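You operate a simulated robot arm through the tools that you are given. There is no shell and no other tool.

You are at the controls of a simulated robot arm. One attempt, no reset.

TASK
Put things in order on the end of the bench by the small grey shelf. At the end: the red barrel sensor stands where the brown cardboard tube stood; the brown green label corner piece stands on top of the cream filter; the brown cardboard tube from the end of the bench by the small grey shelf stands where the brown green label corner piece stood; the silver orange capped fitting stands where the red barrel sensor stood; whatever was shut is shut again. Leave all else as you found it, and nothing knocked over.

It is judged by the outcome, as a careful person would: the job done as asked, and still so three seconds after it is handed in. It fails if anything else is knocked over, pushed out of place, dropped, spilled or broken.

THE ROBOT
A 6-joint arm with a two-finger parallel gripper, fixed in place. Base frame: the origin is at the foot of the arm, x ahead of it, y to its left, z up; the work surface is at about z = 0. Lengths are in mm, angles in degrees, forces in N, time in s.
With the tool pointing down near the work surface it reaches from about 160 to 420 mm from the base axis. Its first joint turns from -66.0 to 66.0 degrees. Payload 1.57 kg.
The TCP is the grasp point between the finger pads, 30 mm short of the fingertips. In the tool frame z runs along the fingers and y along their closing line. Largest opening 80 mm; finger width 17, thickness 12; the body of the gripper, 40 by 82 mm, starts 80 mm behind the TCP.
Orientation is that of the tool frame in the base frame, as a unit quaternion [w, x, y, z]. With the fingers straight down and closing along the base's y, the tool's x points along the base's -x, its y along +y and its z along -z.

THE INTERFACE
- The arm moves only by the tool arm_command. Its argument "plan" is a list of rows, each an object of numbers (a shift or turn left out is 0, a gripper value left out holds the last): "dx", "dy", "dz": the shift along the tool's x, y, z in m; "wx", "wy", "wz": the turn, a rotation vector about the tool's x, y, z in degrees. In form: [{"dx": .., "dy": .., "dz": .., "wx": .., "wy": .., "wz": ..}, ...]. A call has 1 to 20 rows; each row shifts and turns the commanded pose from where the row before left it, along the tool's axes as they then stand. "claw" is the finger opening in m, from 0 to 0.08, set as the call begins (left out, the last holds). Each row takes 0.2 s and may step no farther than 50 mm and 8.6 degrees from the row before; otherwise, or with a gripper value out of range, the whole call is refused. Where a pose cannot be reached the arm comes as near as it can. A force on the tool above 40 N (or 10 N above the force at the start of the call, whichever is more), or a blocked arm, ends the call early, and 0.2 s more pass. Each finger travels about 153 mm/s and halts on what it meets, pressing with about 33 N; the grip force reading is that of the motor and also rises with nothing between the fingers. The clock runs only during rows and for 0.2 s after the last one: add rows that do not move to give the fingers time. It gives the time, the measured TCP pose, the force on the tool (base axes), the opening and the grip force at its end, in the units of the frame above (readings bear some noise), with the torque about the TCP (base axes, N m) and any sound that the robot's microphone picked up.
- Cameras (640 x 400 px; columns grow to the right, rows downward): "scene" is fixed at [57.3, -335.9, 417.4]; the picture's right is [0.74, -0.67, 0.00], its down [-0.43, -0.47, -0.77] and it looks along [0.52, 0.57, -0.63] (base axes); focal length 272 px, centre (320, 200). "wrist" rides on the gripper at [72, -7, -122] in the tool frame; the picture's right is [0.09, 1.00, 0.00], its down [-0.84, 0.08, -0.54] and it looks along [-0.54, 0.05, 0.84] (tool axes); focal length 238 px, centre (320, 200). There is no depth. A picture from a camera that has moved, and an enlarged one, comes with that camera's place and axes in the base frame and with its lens.
- snapshot(camera): a new picture of that camera. No time passes.
- enlarge(camera, box): a new picture of the part [left, top, right, bottom] of that camera's present view, enlarged. No time passes.
- finish_job(): hands the job in; it is judged then, once.

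Places have to be worked out from the pictures, the camera data and where the tool is seen. Open the gripper and draw the arm clear of the work before you hand the job in, unless the task says otherwise.

The tools are called as name(argument=value, ...) on one line, values as JSON. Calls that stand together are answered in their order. arm_command: Moves the arm, as the interface text tells. Its arguments: {"type":"object","properties":{"plan":{"type":"array","items":{"type":"object","properties":{"dx":{"type":"number"},"dy":{"type":"number"},"dz":{"type":"number"},"wx":{"type":"number"},"wy":{"type":"number"},"wz":{"type":"number"}}}},"claw":{"type":"number"}},"required":["plan"]} The other tools are called the same way: snapshot (camera) takes a picture; enlarge (camera, box) takes an enlarged picture of a part of a camera's view; finish_job () hands the job in.

At the start:

```text
clock: 0.0
tcp_pos: [271.3, -65.6, 235.3]
ee_rot: [0.001, 0.002, 1.0, 0.001]
contact_force: [0.1, 0.3, -0.3]
moment: [-0.03, -0.01, 0.01]
grip_width: 80.2
grasp_force: 0.1
```

scene: 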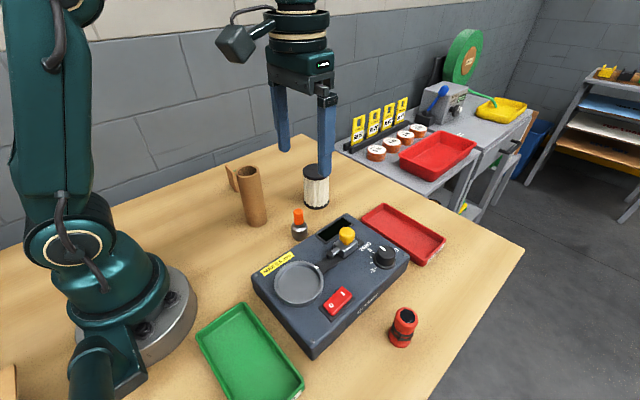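
wrist: 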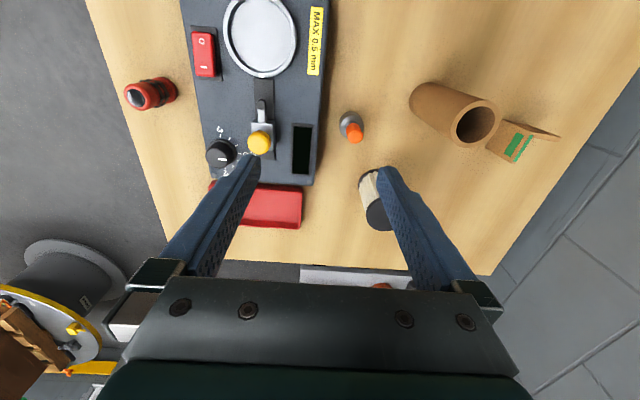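

I'll look at both views closely before moving, to identify and place every object.

enlarge(camera="scene", box=[200, 130, 360, 260])

enlarge(camera="scene", box=[320, 260, 480, 380])

enlarge(camera="wrist", box=[320, 60, 580, 240])

enlarge(camera="scene", box=[0, 300, 120, 400])

enlarge(camera="wrist", box=[90, 50, 330, 230])

```text
3.08 times, centred on (280, 195) of scene
camera zoom: at [57.3, -335.9, 417.4], right [0.74, -0.67, 0.0], down [-0.43, -0.47, -0.77], along [0.52, 0.57, -0.63], focal length 838 px, centre (443, 215)
```

zoom: 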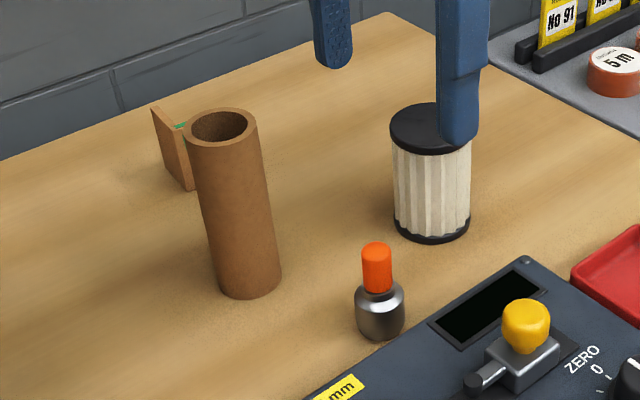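

```text
3.33 times, centred on (400, 320) of scene
camera zoom: at [57.3, -335.9, 417.4], right [0.74, -0.67, 0.0], down [-0.43, -0.47, -0.77], along [0.52, 0.57, -0.63], focal length 907 px, centre (53, -200)
```

zoom: 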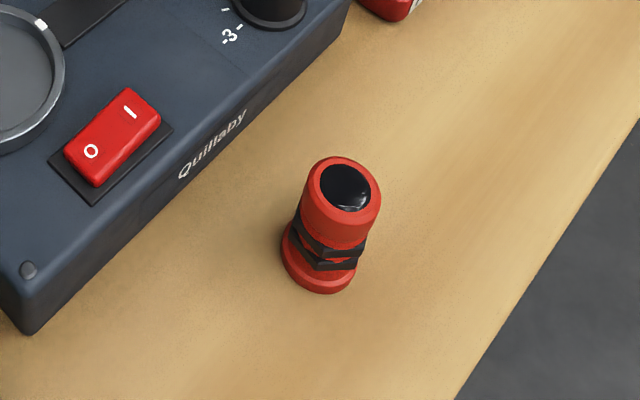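

```text
2.22 times, centred on (450, 150) of wrist
camera zoom: at [200.3, -71.7, 357.7], right [-0.09, 1.0, 0.0], down [0.84, 0.08, 0.54], along [0.54, 0.05, -0.84], focal length 530 px, centre (31, 311)
```

zoom: 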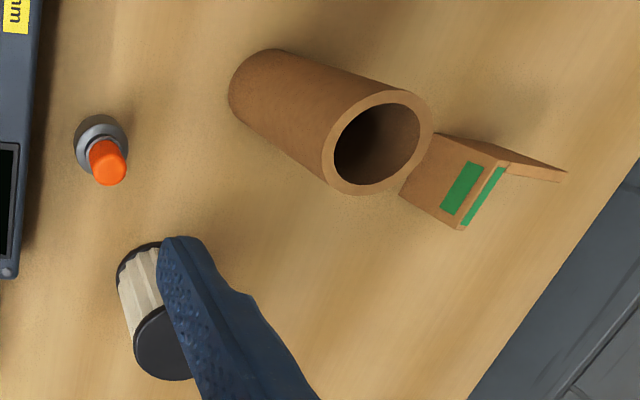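

```text
4.00 times, centred on (60, 350) of scene
camera zoom: at [57.3, -335.9, 417.4], right [0.74, -0.67, 0.0], down [-0.43, -0.47, -0.77], along [0.52, 0.57, -0.63], focal length 1089 px, centre (1360, -400)
```

zoom: 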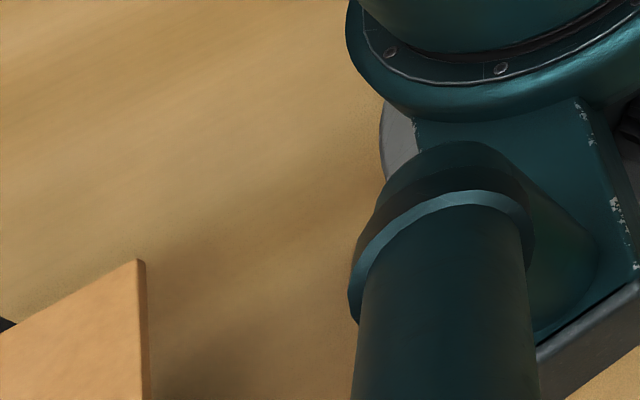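

```text
2.22 times, centred on (210, 140) of wrist
camera zoom: at [200.3, -71.7, 357.7], right [-0.09, 1.0, 0.0], down [0.84, 0.08, 0.54], along [0.54, 0.05, -0.84], focal length 530 px, centre (564, 333)
```

zoom: 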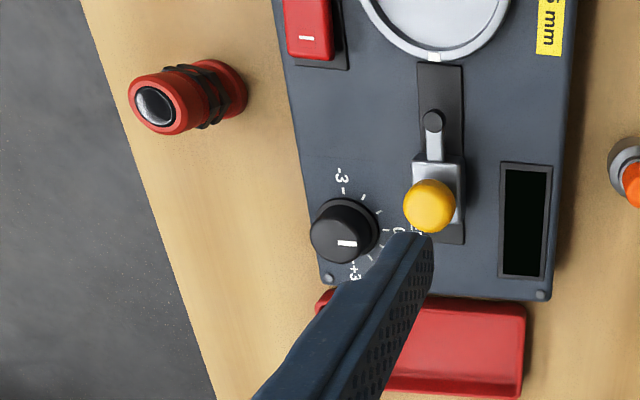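

The layout I read from the views: tube near (249, 81) and about 128 tall, corner piece near (268–310, 200–250), filter near (387, 38), fitting near (289, -19), sensor near (267, -278). I'll move the wrist camera at safe height toward the tube and corner piece for a better look.

arm_command(plan=[{"dx": 0.01, "dy": 0.033}, {"dx": 0.01, "dy": 0.033}, {"dx": 0.01, "dy": 0.033}, {"dx": 0.01, "dy": 0.033}, {"dx": 0.01, "dy": 0.033}, {"dx": 0.01, "dy": 0.033}, {}], claw=0.08)

snapshot(camera="wrist")

snapshot(camera="scene")

```text
clock: 1.6
tcp_pos: [212.8, 133.4, 236.5]
ee_rot: [0.0, 0.002, 1.0, 0.0]
contact_force: [-0.7, -0.4, 0.1]
moment: [-0.03, 0.0, 0.01]
grip_width: 79.8
grasp_force: 0.0
```

```text
taken
camera wrist: at [141.1, 126.4, 357.8], right [-0.09, 1.0, 0.0], down [0.84, 0.07, 0.54], along [0.54, 0.05, -0.84], focal length 238 px, centre (320, 200)
```

wrist: 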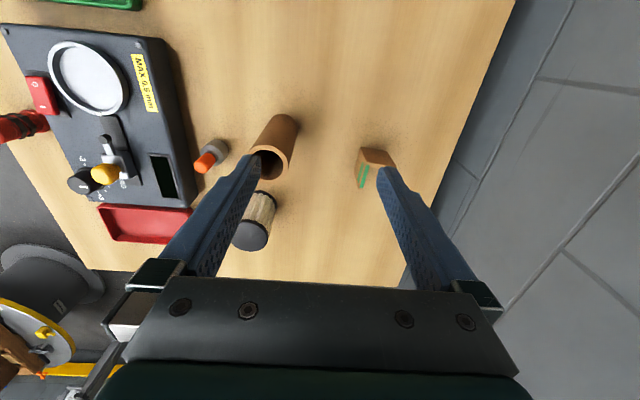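

```text
taken
```

scene: 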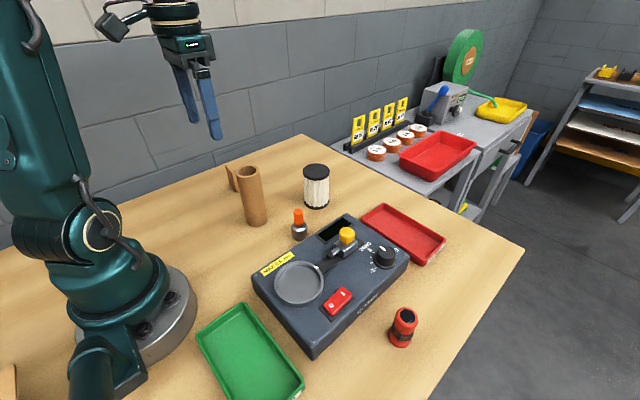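

The right finger hides most of the corner piece, so I'll shift further in +y to put it between the fingers.

arm_command(plan=[{"dy": 0.03}, {"dy": 0.03}, {"dy": 0.02}, {}])

snapshot(camera="wrist")

enlarge(camera="wrist", box=[220, 80, 380, 200])

enlarge(camera="scene", box=[200, 140, 340, 250])

```text
clock: 2.6
tcp_pos: [212.3, 213.6, 235.8]
ee_rot: [0.0, 0.002, 1.0, 0.0]
contact_force: [0.0, 0.1, 0.1]
moment: [-0.02, 0.02, 0.02]
grip_width: 80.1
grasp_force: 0.1
```

```text
taken
camera wrist: at [140.1, 206.6, 357.5], right [-0.09, 1.0, 0.0], down [0.84, 0.08, 0.54], along [0.54, 0.05, -0.84], focal length 238 px, centre (320, 200)
```

wrist: 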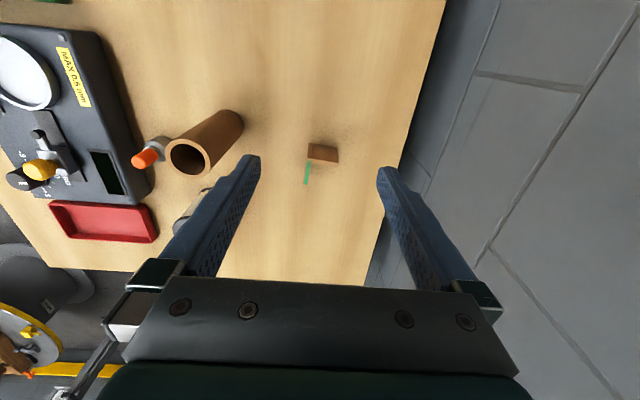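

```text
3.33 times, centred on (300, 140) of wrist
camera zoom: at [140.1, 206.6, 357.5], right [-0.09, 1.0, 0.0], down [0.84, 0.08, 0.54], along [0.54, 0.05, -0.84], focal length 794 px, centre (387, 400)
```

zoom: 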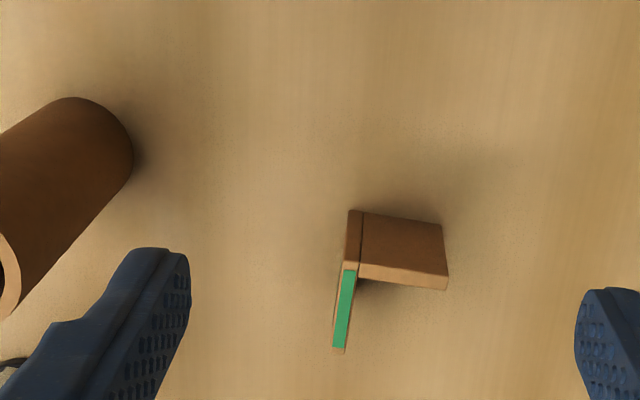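

```text
3.64 times, centred on (270, 195) of scene
camera zoom: at [57.3, -335.9, 417.4], right [0.74, -0.67, 0.0], down [-0.43, -0.47, -0.77], along [0.52, 0.57, -0.63], focal length 990 px, centre (502, 218)
```

zoom: 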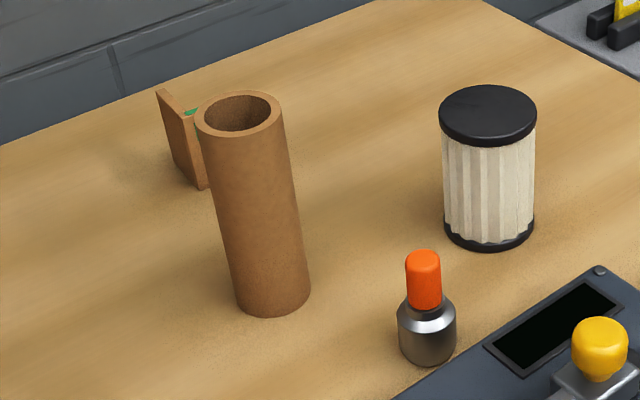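

The corner piece is an L: outer corner near (268, 199), one wall running along +x to about x=310 at y≈201, the other along +y to about y=244, height about 53. I'll grip the x-wall with fingers closing along y, so I move above (288, 201), come partway down and check.

arm_command(plan=[{"dx": -0.025, "dy": -0.004}, {"dx": -0.025, "dy": -0.004}, {"dx": -0.0257, "dy": -0.0046}, {"dz": 0.035}, {"dz": 0.035}, {"dz": 0.035}, {}], claw=0.045)

snapshot(camera="wrist")

enlarge(camera="wrist", box=[240, 60, 400, 200])

enlarge(camera="scene", box=[180, 60, 320, 200])

```text
clock: 4.2
tcp_pos: [287.7, 200.9, 130.5]
ee_rot: [0.001, 0.001, 1.0, 0.0]
contact_force: [-0.1, -0.2, -0.5]
moment: [0.0, -0.01, -0.02]
grip_width: 45.1
grasp_force: 0.0
```

```text
taken
camera wrist: at [216.7, 194.5, 252.1], right [-0.09, 1.0, 0.0], down [0.84, 0.08, 0.54], along [0.54, 0.05, -0.84], focal length 238 px, centre (320, 200)
```

wrist: 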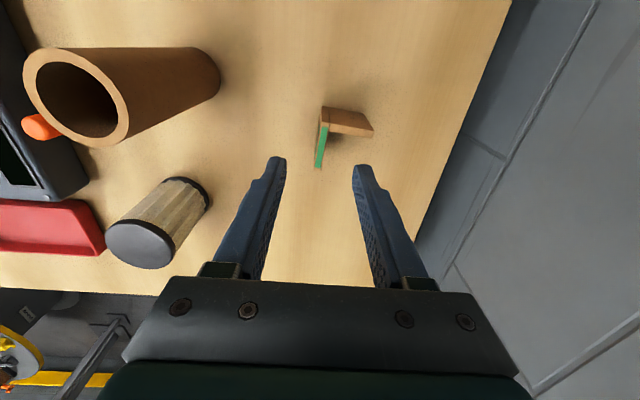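

```text
2.86 times, centred on (320, 130) of wrist
camera zoom: at [216.7, 194.5, 252.1], right [-0.09, 1.0, 0.0], down [0.84, 0.08, 0.54], along [0.54, 0.05, -0.84], focal length 681 px, centre (320, 400)
```

zoom: 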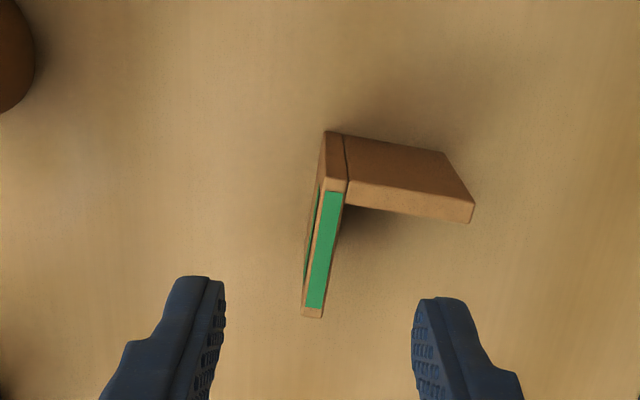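

```text
2.86 times, centred on (250, 130) of scene
camera zoom: at [57.3, -335.9, 417.4], right [0.74, -0.67, 0.0], down [-0.43, -0.47, -0.77], along [0.52, 0.57, -0.63], focal length 778 px, centre (520, 400)
```

zoom: 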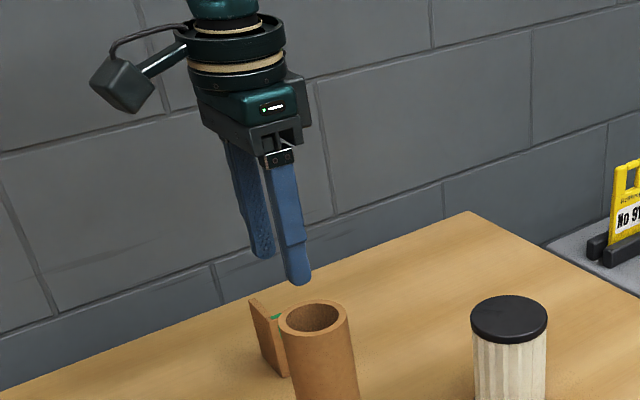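

Height comes out about 60 and the piece is turned roughly 4.5° clockwise, with the gripped wall's centre near y=202 at x=288. I'll turn the gripper to match, lower to TCP z≈40, and stop to check before closing.

arm_command(plan=[{"dy": 0.001, "wz": 4.5}, {"dz": 0.03}, {"dz": 0.03}, {"dz": 0.018}, {"dz": 0.0125}, {}], claw=0.045)

snapshot(camera="wrist")

enlarge(camera="wrist", box=[240, 100, 400, 220])

```text
clock: 5.6
tcp_pos: [288.2, 200.3, 41.8]
ee_rot: [0.0, 0.04, 0.999, 0.0]
contact_force: [-0.5, -1.1, 0.1]
moment: [-0.03, 0.02, -0.02]
grip_width: 45.0
grasp_force: 0.0
```

```text
taken
camera wrist: at [216.1, 200.6, 162.1], right [-0.01, 1.0, 0.0], down [0.84, 0.01, 0.54], along [0.54, 0.01, -0.84], focal length 238 px, centre (320, 200)
```

wrist: 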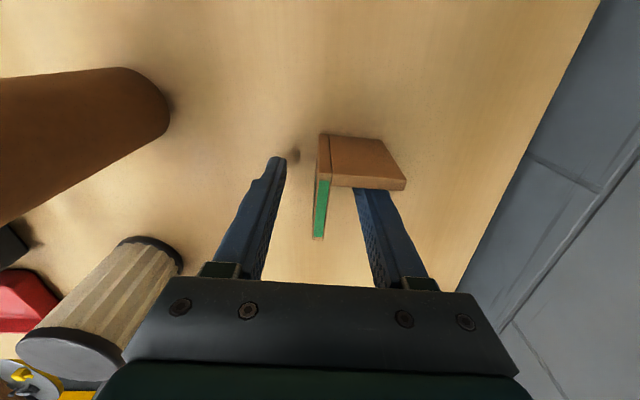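

```text
3.33 times, centred on (320, 160) of wrist
camera zoom: at [216.1, 200.6, 162.1], right [-0.01, 1.0, 0.0], down [0.84, 0.01, 0.54], along [0.54, 0.01, -0.84], focal length 794 px, centre (320, 333)
```

zoom: 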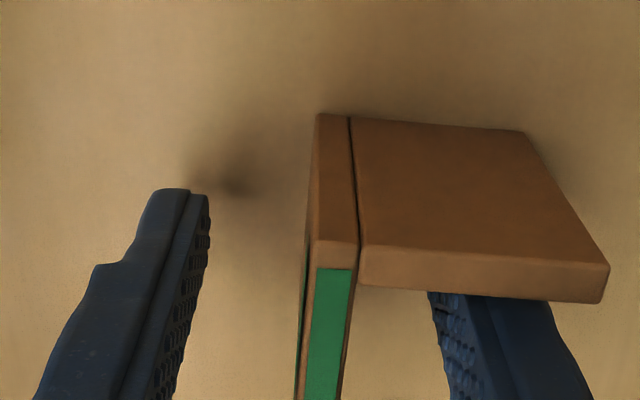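

The wall sits between the fingers, the inner finger is clear of the other wall, and nothing is touching. I'll close on it and hold still.

arm_command(plan=[{}, {}, {}, {}], claw=0.0)

enlarge(camera="wrist", box=[240, 100, 400, 220])

```text
clock: 6.6
tcp_pos: [287.9, 200.7, 41.0]
ee_rot: [0.001, 0.04, 0.999, 0.0]
contact_force: [-0.2, -0.3, 0.3]
moment: [0.0, 0.0, -0.02]
grip_width: 5.9
grasp_force: 25.6
```

```text
3.33 times, centred on (320, 160) of wrist
camera zoom: at [216.2, 200.7, 162.4], right [-0.01, 1.0, 0.0], down [0.84, 0.01, 0.54], along [0.54, 0.01, -0.84], focal length 794 px, centre (320, 333)
```

zoom: 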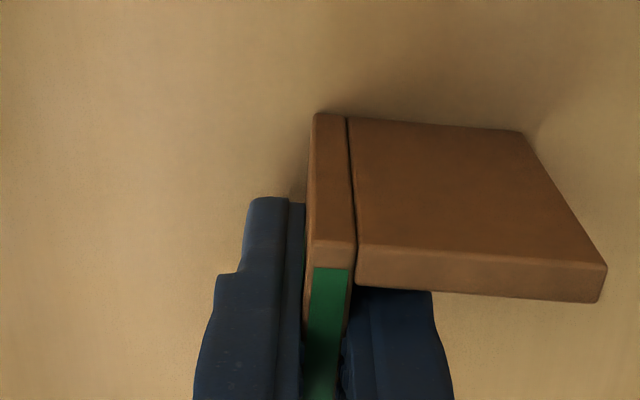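

Gripped at 5.9 mm wall thickness. I'll lift straight up to clear everything and use the view from there to refine the filter's position.

arm_command(plan=[{"dz": -0.01}, {"dz": -0.02}, {"dz": -0.03}, {"dz": -0.035}, {"dz": -0.035}, {}])

snapshot(camera="wrist")

enlarge(camera="wrist", box=[80, 140, 240, 260])

snapshot(camera="scene")

```text
clock: 8.0
tcp_pos: [289.6, 201.3, 171.6]
ee_rot: [0.0, 0.04, 0.999, 0.0]
contact_force: [0.7, 0.0, 0.1]
moment: [-0.02, 0.0, -0.01]
grip_width: 5.7
grasp_force: 25.6
```

```text
taken
camera wrist: at [217.0, 200.5, 292.8], right [-0.01, 1.0, 0.0], down [0.84, 0.01, 0.54], along [0.54, 0.01, -0.84], focal length 238 px, centre (320, 200)
```

wrist: 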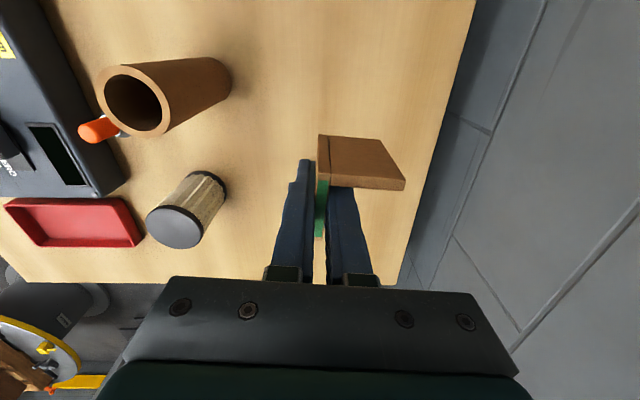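

```text
3.33 times, centred on (160, 200) of wrist
camera zoom: at [217.0, 200.5, 292.8], right [-0.01, 1.0, 0.0], down [0.84, 0.01, 0.54], along [0.54, 0.01, -0.84], focal length 794 px, centre (853, 200)
```

zoom: 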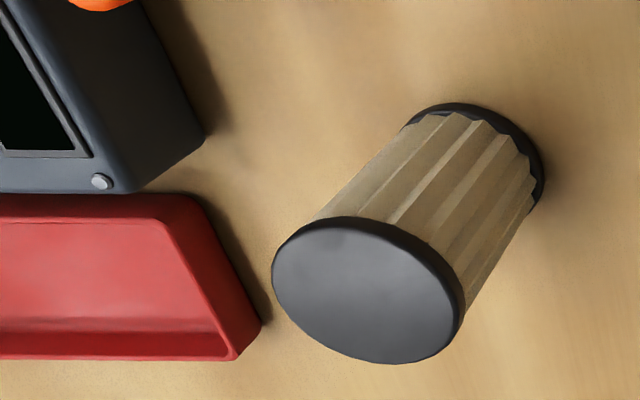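

```text
taken
```

scene: 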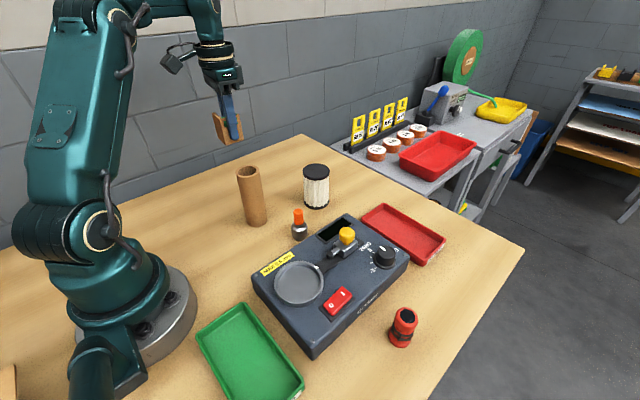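

Refined filter centre is about (387.5, 40), height about 88. The piece's bottom is now near z=130, so I'll carry it across to TCP (392, 26), which puts its mass over the filter's centre.

arm_command(plan=[{"dx": -0.0146, "dy": -0.0207}, {"dx": -0.0146, "dy": -0.0207}, {"dx": -0.0146, "dy": -0.0207}, {"dx": -0.0146, "dy": -0.0207}, {"dx": -0.0146, "dy": -0.0207}, {"dx": -0.0146, "dy": -0.0207}, {"dx": -0.0146, "dy": -0.0207}, {"dx": -0.0148, "dy": -0.0209}, {}, {}])

snapshot(camera="wrist")

enlarge(camera="scene", box=[240, 80, 400, 220])

enlarge(camera="wrist", box=[240, 100, 400, 220])

```text
clock: 10.2
tcp_pos: [384.9, 25.1, 166.3]
ee_rot: [-0.001, 0.04, 0.999, 0.0]
contact_force: [-0.3, -0.8, 0.6]
moment: [0.02, 0.0, -0.01]
grip_width: 5.7
grasp_force: 25.7
out of reach, approached as far as the arm can: row 8
```

```text
taken
camera wrist: at [312.9, 24.4, 288.7], right [-0.01, 1.0, 0.0], down [0.84, 0.01, 0.54], along [0.54, 0.01, -0.84], focal length 238 px, centre (320, 200)
```

wrist: 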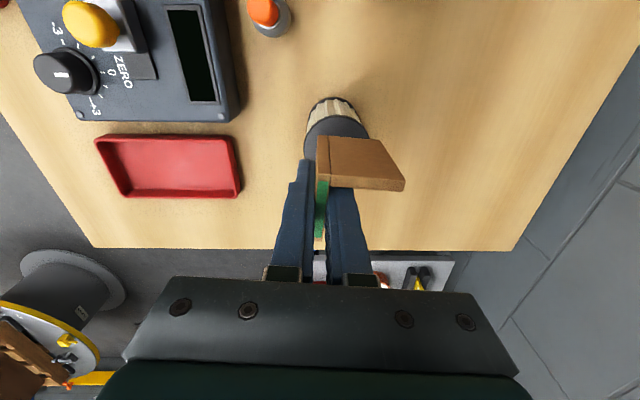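

```text
2.86 times, centred on (320, 150) of scene
camera zoom: at [57.3, -335.9, 417.4], right [0.74, -0.67, 0.0], down [-0.43, -0.47, -0.77], along [0.52, 0.57, -0.63], focal length 778 px, centre (320, 343)
```

zoom: 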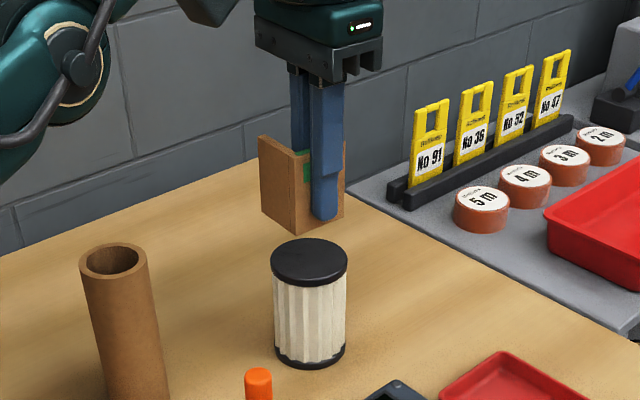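

```text
3.33 times, centred on (320, 160) of wrist
camera zoom: at [312.9, 24.4, 288.7], right [-0.01, 1.0, 0.0], down [0.84, 0.01, 0.54], along [0.54, 0.01, -0.84], focal length 794 px, centre (320, 333)
```

zoom: 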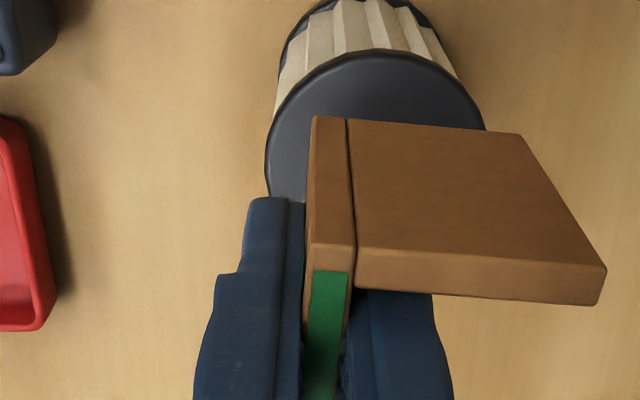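

The reach limit left the tool at (384.9, 25, 166); lower down there is more reach. I'll lower 20 mm and see where the tool really goes.

arm_command(plan=[{"dz": 0.01}, {"dz": 0.01}, {}, {}])

```text
clock: 11.2
tcp_pos: [385.7, 25.3, 145.9]
ee_rot: [0.001, 0.04, 0.999, 0.0]
contact_force: [0.5, 0.7, -0.5]
moment: [0.02, 0.0, -0.03]
grip_width: 5.8
grasp_force: 25.6
out of reach, approached as far as the arm can: row 1
```

Now at z=146 with x=385.7. I'll make the remaining ~6 mm in x and recheck the alignment.

arm_command(plan=[{"dx": -0.003, "dy": 0.0005}, {"dx": -0.003, "dy": 0.0005}, {}, {}])

enlarge(camera="wrist", box=[240, 100, 400, 220])

enlarge(camera="scene", box=[270, 110, 370, 220])

```text
clock: 12.2
tcp_pos: [390.1, 25.9, 146.6]
ee_rot: [0.001, 0.04, 0.999, 0.0]
contact_force: [-0.2, 0.2, -1.1]
moment: [-0.02, 0.01, 0.01]
grip_width: 5.8
grasp_force: 25.7
```

```text
3.33 times, centred on (320, 160) of wrist
camera zoom: at [318.3, 24.8, 268.7], right [-0.01, 1.0, 0.0], down [0.84, 0.01, 0.54], along [0.54, 0.01, -0.84], focal length 794 px, centre (320, 333)
```

zoom: 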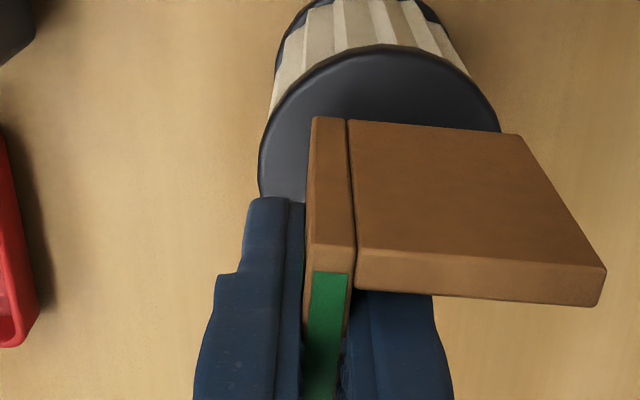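

```text
3.64 times, centred on (320, 165) of scene
camera zoom: at [57.3, -335.9, 417.4], right [0.74, -0.67, 0.0], down [-0.43, -0.47, -0.77], along [0.52, 0.57, -0.63], focal length 990 px, centre (320, 327)
```

zoom: 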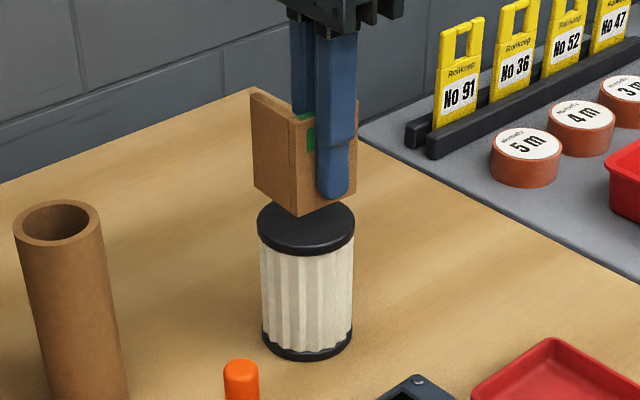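

Filter centre checks out at about (388, 40), and the piece's corner lies about 19/15 mm in from it, so its mass is over the lid. I'll lower to just above the expected contact.

arm_command(plan=[{"dx": -0.002, "dz": 0.006}, {"dz": 0.006}, {}, {}])

enlarge(camera="scene", box=[280, 120, 360, 200])

```text
clock: 13.2
tcp_pos: [392.8, 24.3, 135.4]
ee_rot: [0.001, 0.04, 0.999, 0.0]
contact_force: [0.4, 0.3, 0.1]
moment: [-0.01, 0.01, 0.0]
grip_width: 5.8
grasp_force: 25.7
```

```text
5.00 times, centred on (320, 160) of scene
camera zoom: at [57.3, -335.9, 417.4], right [0.74, -0.67, 0.0], down [-0.43, -0.47, -0.77], along [0.52, 0.57, -0.63], focal length 1361 px, centre (320, 400)
```

zoom: 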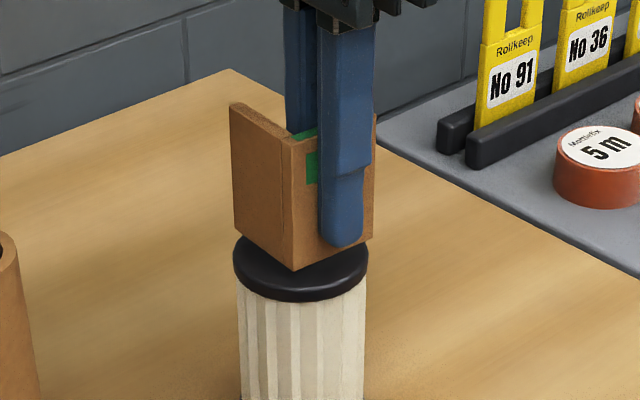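

No contact yet at z=135; a small gap is still visible. I'll go down in 1 mm steps and watch the force.

arm_command(plan=[{"dz": 0.001}, {"dz": 0.001}, {"dz": 0.001}, {"dz": 0.001}, {}])

```text
clock: 14.4
tcp_pos: [392.2, 24.8, 129.4]
ee_rot: [0.001, 0.04, 0.999, 0.0]
contact_force: [0.1, 0.2, -0.4]
moment: [-0.03, 0.0, 0.0]
grip_width: 5.8
grasp_force: 26.1
```

enlarge(camera="scene", box=[280, 120, 360, 200])

arm_command(plan=[{"dz": 0.001}, {}])

```text
5.00 times, centred on (320, 160) of scene
camera zoom: at [57.3, -335.9, 417.4], right [0.74, -0.67, 0.0], down [-0.43, -0.47, -0.77], along [0.52, 0.57, -0.63], focal length 1361 px, centre (320, 400)
```

zoom: 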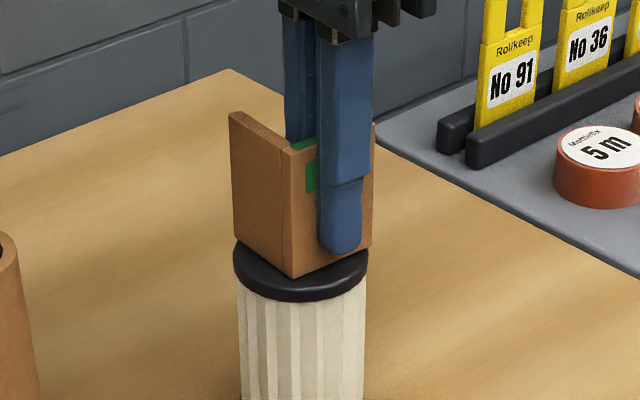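

```text
clock: 15.0
tcp_pos: [391.5, 24.9, 129.7]
ee_rot: [0.001, 0.041, 0.999, 0.0]
contact_force: [-0.6, 0.3, 3.6]
moment: [0.11, 0.12, 0.0]
grip_width: 6.1
grasp_force: 26.0
```

There's 3.6 N of upward force now, so the piece is resting on the lid. I'll open the fingers moderately, straight to each side of the wall, while holding position.

arm_command(plan=[{}, {}, {}], claw=0.03)

enlarge(camera="scene", box=[280, 120, 360, 200])

enlarge(camera="wrist", box=[240, 100, 400, 220])

```text
clock: 15.8
tcp_pos: [392.9, 25.2, 130.1]
ee_rot: [0.001, 0.04, 0.999, 0.0]
contact_force: [0.2, -0.2, 0.0]
moment: [0.0, 0.03, -0.01]
grip_width: 30.1
grasp_force: 0.0
```

```text
5.00 times, centred on (320, 160) of scene
camera zoom: at [57.3, -335.9, 417.4], right [0.74, -0.67, 0.0], down [-0.43, -0.47, -0.77], along [0.52, 0.57, -0.63], focal length 1361 px, centre (320, 400)
```

zoom: 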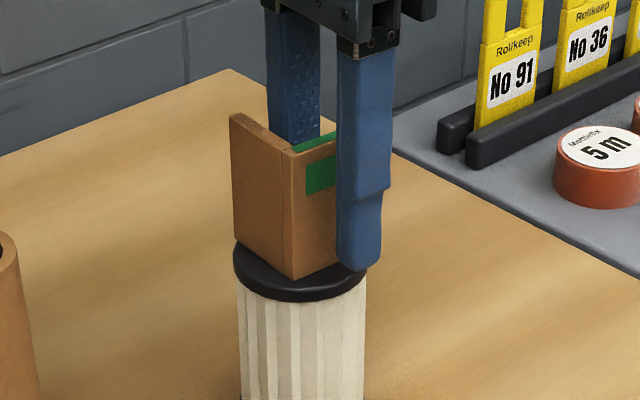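

```text
3.33 times, centred on (320, 160) of wrist
camera zoom: at [320.3, 24.6, 251.5], right [-0.01, 1.0, 0.0], down [0.84, 0.01, 0.54], along [0.54, 0.01, -0.84], focal length 794 px, centre (320, 333)
```

zoom: 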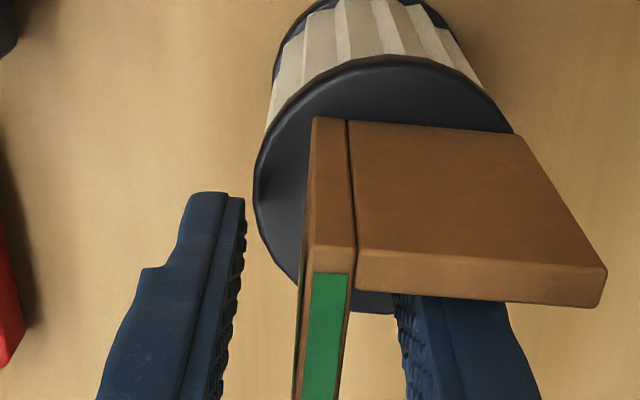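

The piece stands by itself on the filter. Rising straight here would hit the reach limit and pull the tool toward the second wall, so I'll open fully and shift +y until both fingers are outside the L, then lift.

arm_command(plan=[{}, {}, {"dy": 0.005}, {"dy": 0.005}, {}], claw=0.08)

snapshot(camera="wrist")

enlarge(camera="wrist", box=[220, 100, 420, 250])

```text
clock: 17.0
tcp_pos: [391.7, 34.8, 129.8]
ee_rot: [0.0, 0.041, 0.999, 0.0]
contact_force: [-0.1, 0.9, 0.4]
moment: [-0.01, 0.02, 0.0]
grip_width: 80.0
grasp_force: 0.1
```

```text
taken
camera wrist: at [320.9, 34.6, 251.8], right [-0.01, 1.0, 0.0], down [0.84, 0.01, 0.54], along [0.54, 0.01, -0.84], focal length 238 px, centre (320, 200)
```

wrist: 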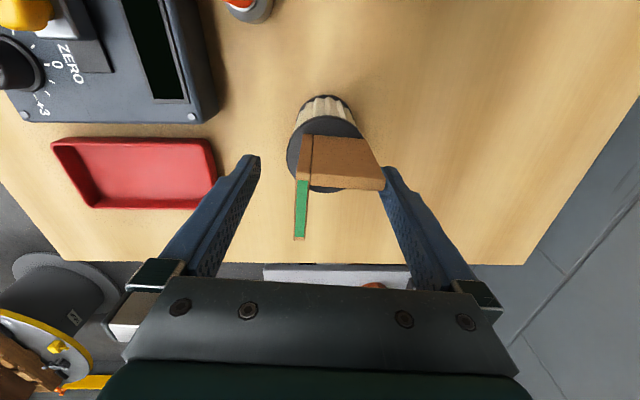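

```text
2.67 times, centred on (320, 175) of wrist
camera zoom: at [320.9, 34.6, 251.8], right [-0.01, 1.0, 0.0], down [0.84, 0.01, 0.54], along [0.54, 0.01, -0.84], focal length 636 px, centre (320, 267)
```

zoom: 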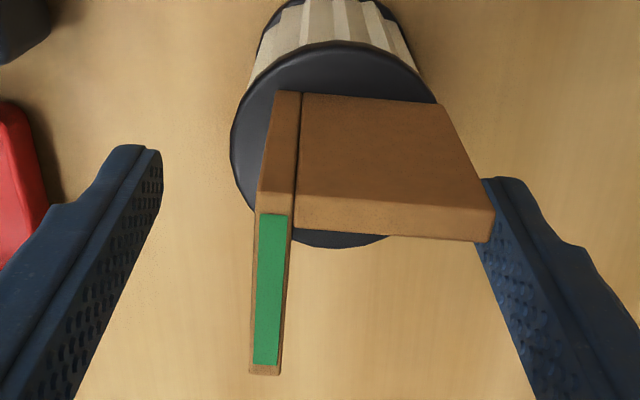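

The right finger is only just beyond the second wall's end, so I'll shift 5 mm more in +y, then rise while drawing back to stay within reach.

arm_command(plan=[{"dy": 0.005}, {"dx": 0.004, "dz": -0.01}, {"dx": 0.008, "dz": -0.02}, {"dx": 0.012, "dz": -0.025}, {"dx": 0.015, "dz": -0.025}, {"dx": 0.015, "dz": -0.02}, {}])

snapshot(camera="wrist")

snapshot(camera="scene")

enlarge(camera="scene", box=[260, 100, 380, 220])

```text
clock: 18.6
tcp_pos: [339.4, 44.2, 230.9]
ee_rot: [0.0, 0.041, 0.999, 0.0]
contact_force: [-0.1, 0.2, -0.5]
moment: [0.0, -0.02, -0.02]
grip_width: 80.1
grasp_force: 0.1
```

```text
taken
camera wrist: at [266.3, 44.0, 352.8], right [-0.01, 1.0, 0.0], down [0.84, 0.01, 0.54], along [0.54, 0.01, -0.84], focal length 238 px, centre (320, 200)
```

wrist: 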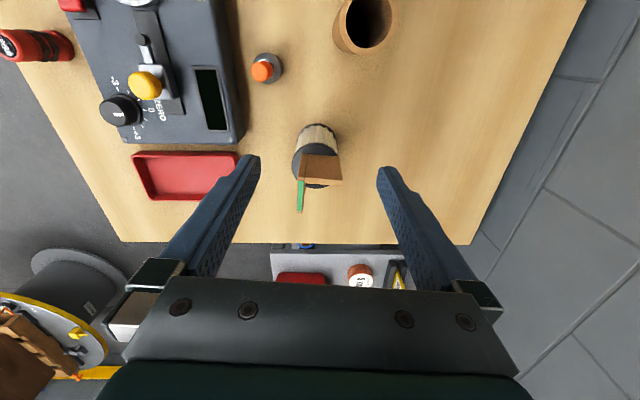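

```text
taken
```

scene: 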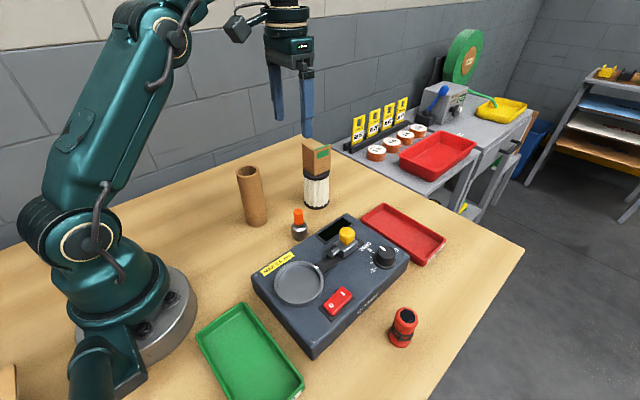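

```text
3.33 times, centred on (320, 160) of scene
camera zoom: at [57.3, -335.9, 417.4], right [0.74, -0.67, 0.0], down [-0.43, -0.47, -0.77], along [0.52, 0.57, -0.63], focal length 907 px, centre (320, 333)
```

zoom: 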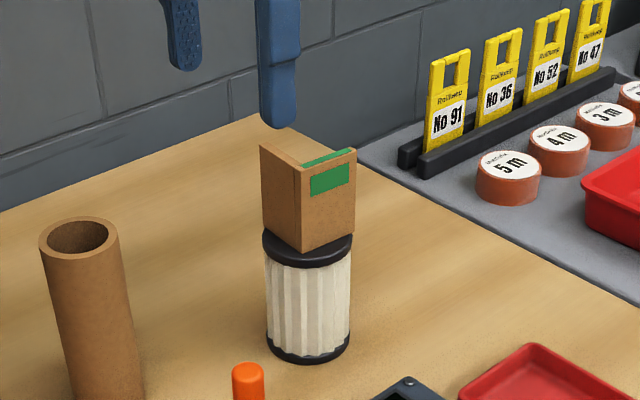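

The corner piece stands squarely on the filter and nothing else has moved. Next is the tube: I'll square the tool up again and go above (249, 81), fingers open and well above its 128 mm top, to check alignment.

arm_command(plan=[{"wz": -4.6}, {"dx": 0.03, "dy": 0.0123}, {"dx": 0.03, "dy": 0.0123}, {"dx": 0.03, "dy": 0.0123}, {"dz": 0.015}, {}], claw=0.08)

snapshot(camera="wrist")

enlarge(camera="wrist", box=[240, 60, 400, 200])

```text
clock: 20.0
tcp_pos: [249.7, 80.6, 214.5]
ee_rot: [0.001, 0.001, 1.0, 0.0]
contact_force: [-0.2, 0.2, 0.9]
moment: [0.04, 0.01, 0.01]
grip_width: 80.2
grasp_force: 0.1
```

```text
taken
camera wrist: at [177.1, 74.8, 336.9], right [-0.09, 1.0, 0.0], down [0.84, 0.08, 0.54], along [0.54, 0.05, -0.84], focal length 238 px, centre (320, 200)
```

wrist: 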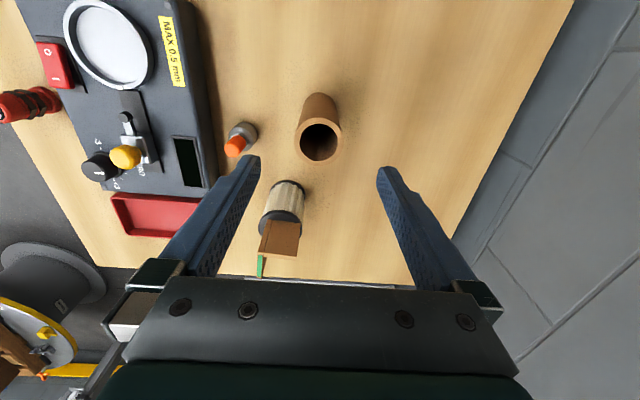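

```text
2.86 times, centred on (320, 130) of wrist
camera zoom: at [177.1, 74.8, 336.9], right [-0.09, 1.0, 0.0], down [0.84, 0.08, 0.54], along [0.54, 0.05, -0.84], focal length 681 px, centre (320, 400)
```

zoom: 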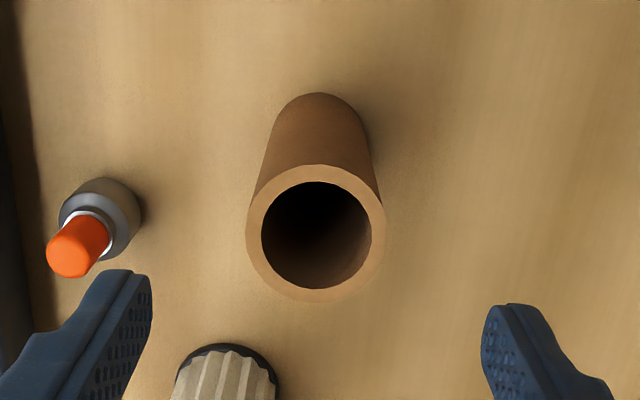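

The tube's top centre is at about (249, 80), right under the tool. I'll lower around it to TCP z≈85, where the gripper body stays above its rim.

arm_command(plan=[{"dz": 0.03}, {"dz": 0.03}, {"dz": 0.03}, {"dz": 0.025}, {"dz": 0.015}, {}])

enlarge(camera="scene", box=[180, 100, 340, 240])

snapshot(camera="wrist")

```text
clock: 21.4
tcp_pos: [248.9, 80.6, 85.4]
ee_rot: [0.0, 0.0, 1.0, 0.0]
contact_force: [-0.2, 0.1, 0.1]
moment: [0.0, -0.03, -0.01]
grip_width: 80.1
grasp_force: 0.1
```

```text
2.86 times, centred on (260, 170) of scene
camera zoom: at [57.3, -335.9, 417.4], right [0.74, -0.67, 0.0], down [-0.43, -0.47, -0.77], along [0.52, 0.57, -0.63], focal length 778 px, centre (491, 286)
```

zoom: 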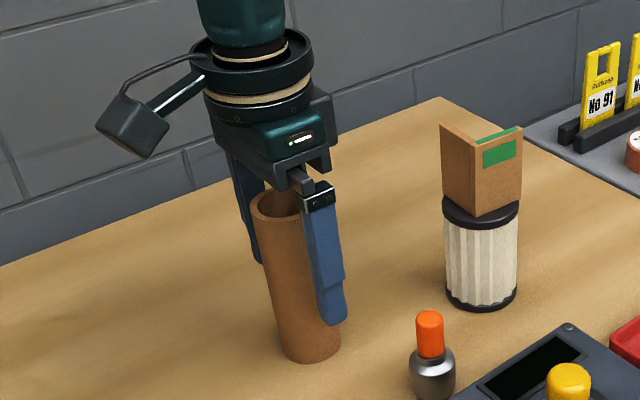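

```text
taken
camera wrist: at [177.3, 74.3, 206.6], right [-0.09, 1.0, 0.0], down [0.84, 0.08, 0.54], along [0.54, 0.05, -0.84], focal length 238 px, centre (320, 200)
```

wrist: 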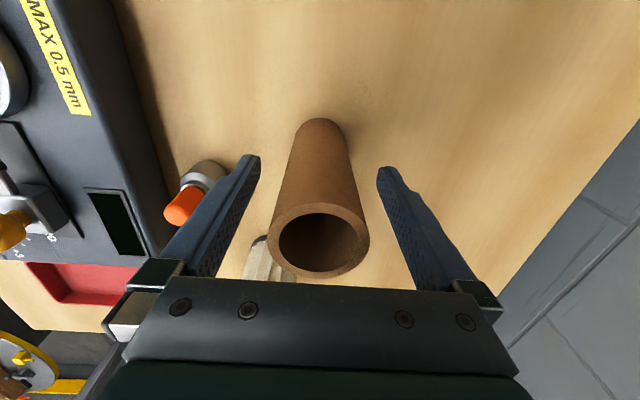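

The tube is centred between the fingers. I'll close on it and hold still.

arm_command(plan=[{}, {}, {}, {}], claw=0.0)

snapshot(camera="wrist")

```text
clock: 22.4
tcp_pos: [249.7, 80.6, 85.3]
ee_rot: [0.001, 0.0, 1.0, 0.001]
contact_force: [-1.2, 0.3, -0.6]
moment: [-0.02, -0.03, 0.01]
grip_width: 43.9
grasp_force: 32.9
```

```text
taken
camera wrist: at [177.3, 74.4, 207.0], right [-0.09, 1.0, 0.0], down [0.84, 0.08, 0.54], along [0.54, 0.05, -0.84], focal length 238 px, centre (320, 200)
```

wrist: 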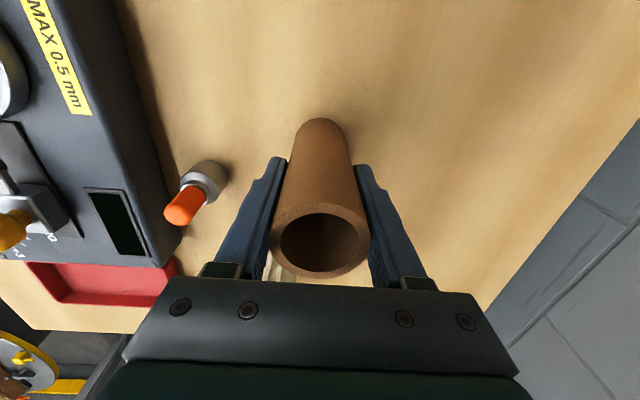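

Held at 43.9 mm width; its spot is recorded as (249.5, 80.6). I'll lift 40 mm, carry it over the clear bench to (285.5, 216), where the corner piece stood, and lower most of the way.

arm_command(plan=[{"dz": -0.01}, {"dz": -0.015}, {"dz": -0.015}, {"dx": -0.006, "dy": 0.0225}, {"dx": -0.006, "dy": 0.0225}, {"dx": -0.006, "dy": 0.0225}, {"dx": -0.006, "dy": 0.0225}, {"dx": -0.006, "dy": 0.0225}, {"dx": -0.006, "dy": 0.0227}, {}, {"dz": 0.015}, {"dz": 0.012}, {"dz": 0.008}, {}])

snapshot(camera="scene")

snapshot(camera="wrist")

```text
clock: 25.4
tcp_pos: [286.1, 215.8, 89.7]
ee_rot: [0.0, 0.001, 1.0, 0.0]
contact_force: [0.4, 0.5, -0.7]
moment: [-0.01, -0.01, -0.02]
grip_width: 44.1
grasp_force: 32.7
```

```text
taken
```

scene: 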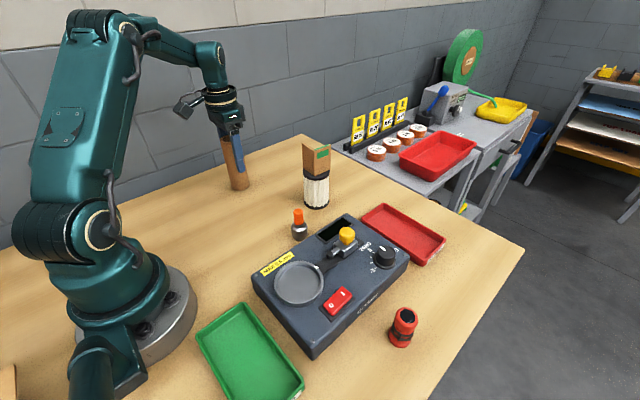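

```text
taken
camera wrist: at [214.3, 210.0, 211.2], right [-0.09, 1.0, 0.0], down [0.84, 0.08, 0.54], along [0.54, 0.05, -0.84], focal length 238 px, centre (320, 200)
```

wrist: 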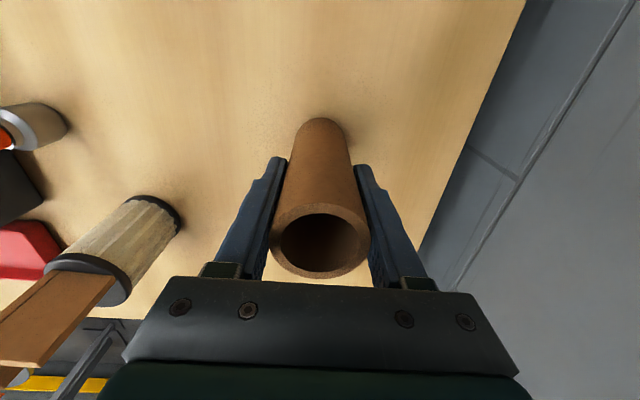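

The tube is about 4–5 mm above the bench at (286, 216). I'll lower in 1 mm steps until I feel contact.

arm_command(plan=[{"dz": 0.001}, {"dz": 0.001}, {"dz": 0.001}, {"dz": 0.001}, {}])

```text
clock: 26.6
tcp_pos: [285.4, 215.8, 85.7]
ee_rot: [0.0, 0.0, 1.0, 0.001]
contact_force: [-0.3, 0.3, -1.1]
moment: [0.0, -0.01, 0.0]
grip_width: 43.9
grasp_force: 33.0
```

arm_command(plan=[{"dz": 0.0007}, {}])

```text
clock: 27.2
tcp_pos: [286.3, 216.5, 84.0]
ee_rot: [0.001, 0.0, 1.0, -0.001]
contact_force: [0.1, 0.0, -0.6]
moment: [0.04, -0.01, -0.04]
grip_width: 43.9
grasp_force: 33.2
```

Still no contact force; I'll take another half-millimetre step or two.

arm_command(plan=[{"dz": 0.0006}, {}])

```text
clock: 27.8
tcp_pos: [286.4, 216.3, 85.1]
ee_rot: [0.001, 0.0, 1.0, 0.0]
contact_force: [-2.3, 0.2, 6.5]
moment: [0.05, 0.17, 0.01]
grip_width: 44.0
grasp_force: 33.2
```

Contact at 6.5 N upward: the tube is on the bench. I'll open the fingers and look.

arm_command(plan=[{}, {}, {}], claw=0.07)

snapshot(camera="wrist")

enlarge(camera="scene", box=[160, 80, 320, 220])

```text
clock: 28.6
tcp_pos: [286.8, 217.4, 83.9]
ee_rot: [0.0, -0.001, 1.0, 0.0]
contact_force: [0.4, 0.7, 0.0]
moment: [0.04, -0.02, 0.01]
grip_width: 70.0
grasp_force: 0.1
```

```text
taken
camera wrist: at [214.1, 210.1, 206.2], right [-0.09, 1.0, 0.0], down [0.84, 0.08, 0.54], along [0.54, 0.05, -0.84], focal length 238 px, centre (320, 200)
```

wrist: 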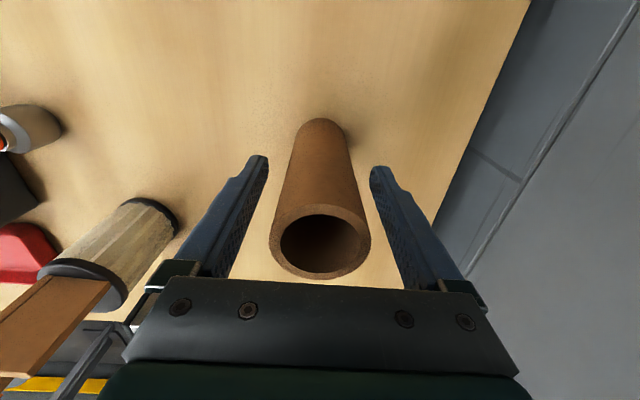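

```text
2.86 times, centred on (240, 150) of scene
camera zoom: at [57.3, -335.9, 417.4], right [0.74, -0.67, 0.0], down [-0.43, -0.47, -0.77], along [0.52, 0.57, -0.63], focal length 778 px, centre (549, 343)
```

zoom: 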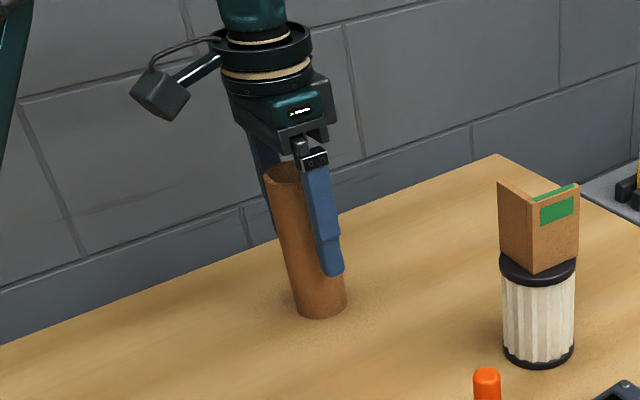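

The tube stands where the corner piece stood. I'll rise straight up past its rim, then draw back and travel high toward the sensor on the far right.

arm_command(plan=[{"dz": -0.015}, {"dz": -0.025}, {"dz": -0.03}, {"dz": -0.03}, {"dx": 0.02, "dz": -0.02}, {"dx": 0.02, "dz": -0.02}, {"dx": 0.01, "dz": -0.01, "dy": -0.02}, {"dy": -0.045}, {"dy": -0.045}, {"dy": -0.045}, {"dy": -0.045}, {"dy": -0.045}, {"dy": -0.045}, {"dy": -0.045}, {}], claw=0.08)

snapshot(camera="wrist")

snapshot(camera="scene")

```text
clock: 31.8
tcp_pos: [233.4, -118.2, 234.1]
ee_rot: [0.0, 0.0, 1.0, 0.0]
contact_force: [0.4, -0.7, 0.1]
moment: [-0.01, 0.02, -0.02]
grip_width: 80.1
grasp_force: 0.1
```

```text
taken
camera wrist: at [162.7, -125.1, 356.0], right [-0.09, 1.0, 0.0], down [0.84, 0.08, 0.54], along [0.54, 0.05, -0.84], focal length 238 px, centre (320, 200)
```

wrist: 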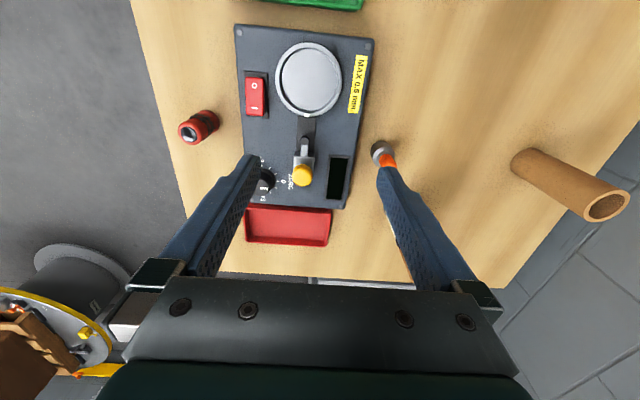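

```text
taken
```

scene: 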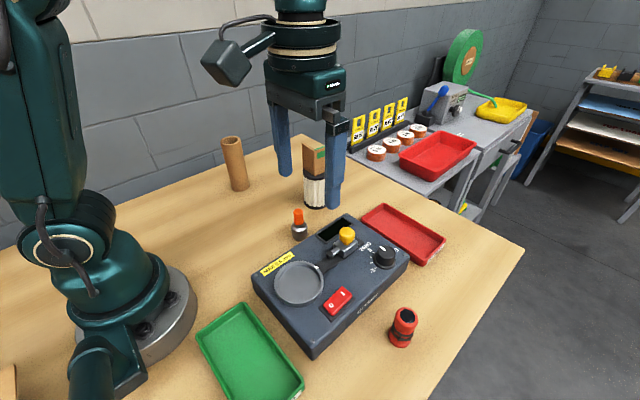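

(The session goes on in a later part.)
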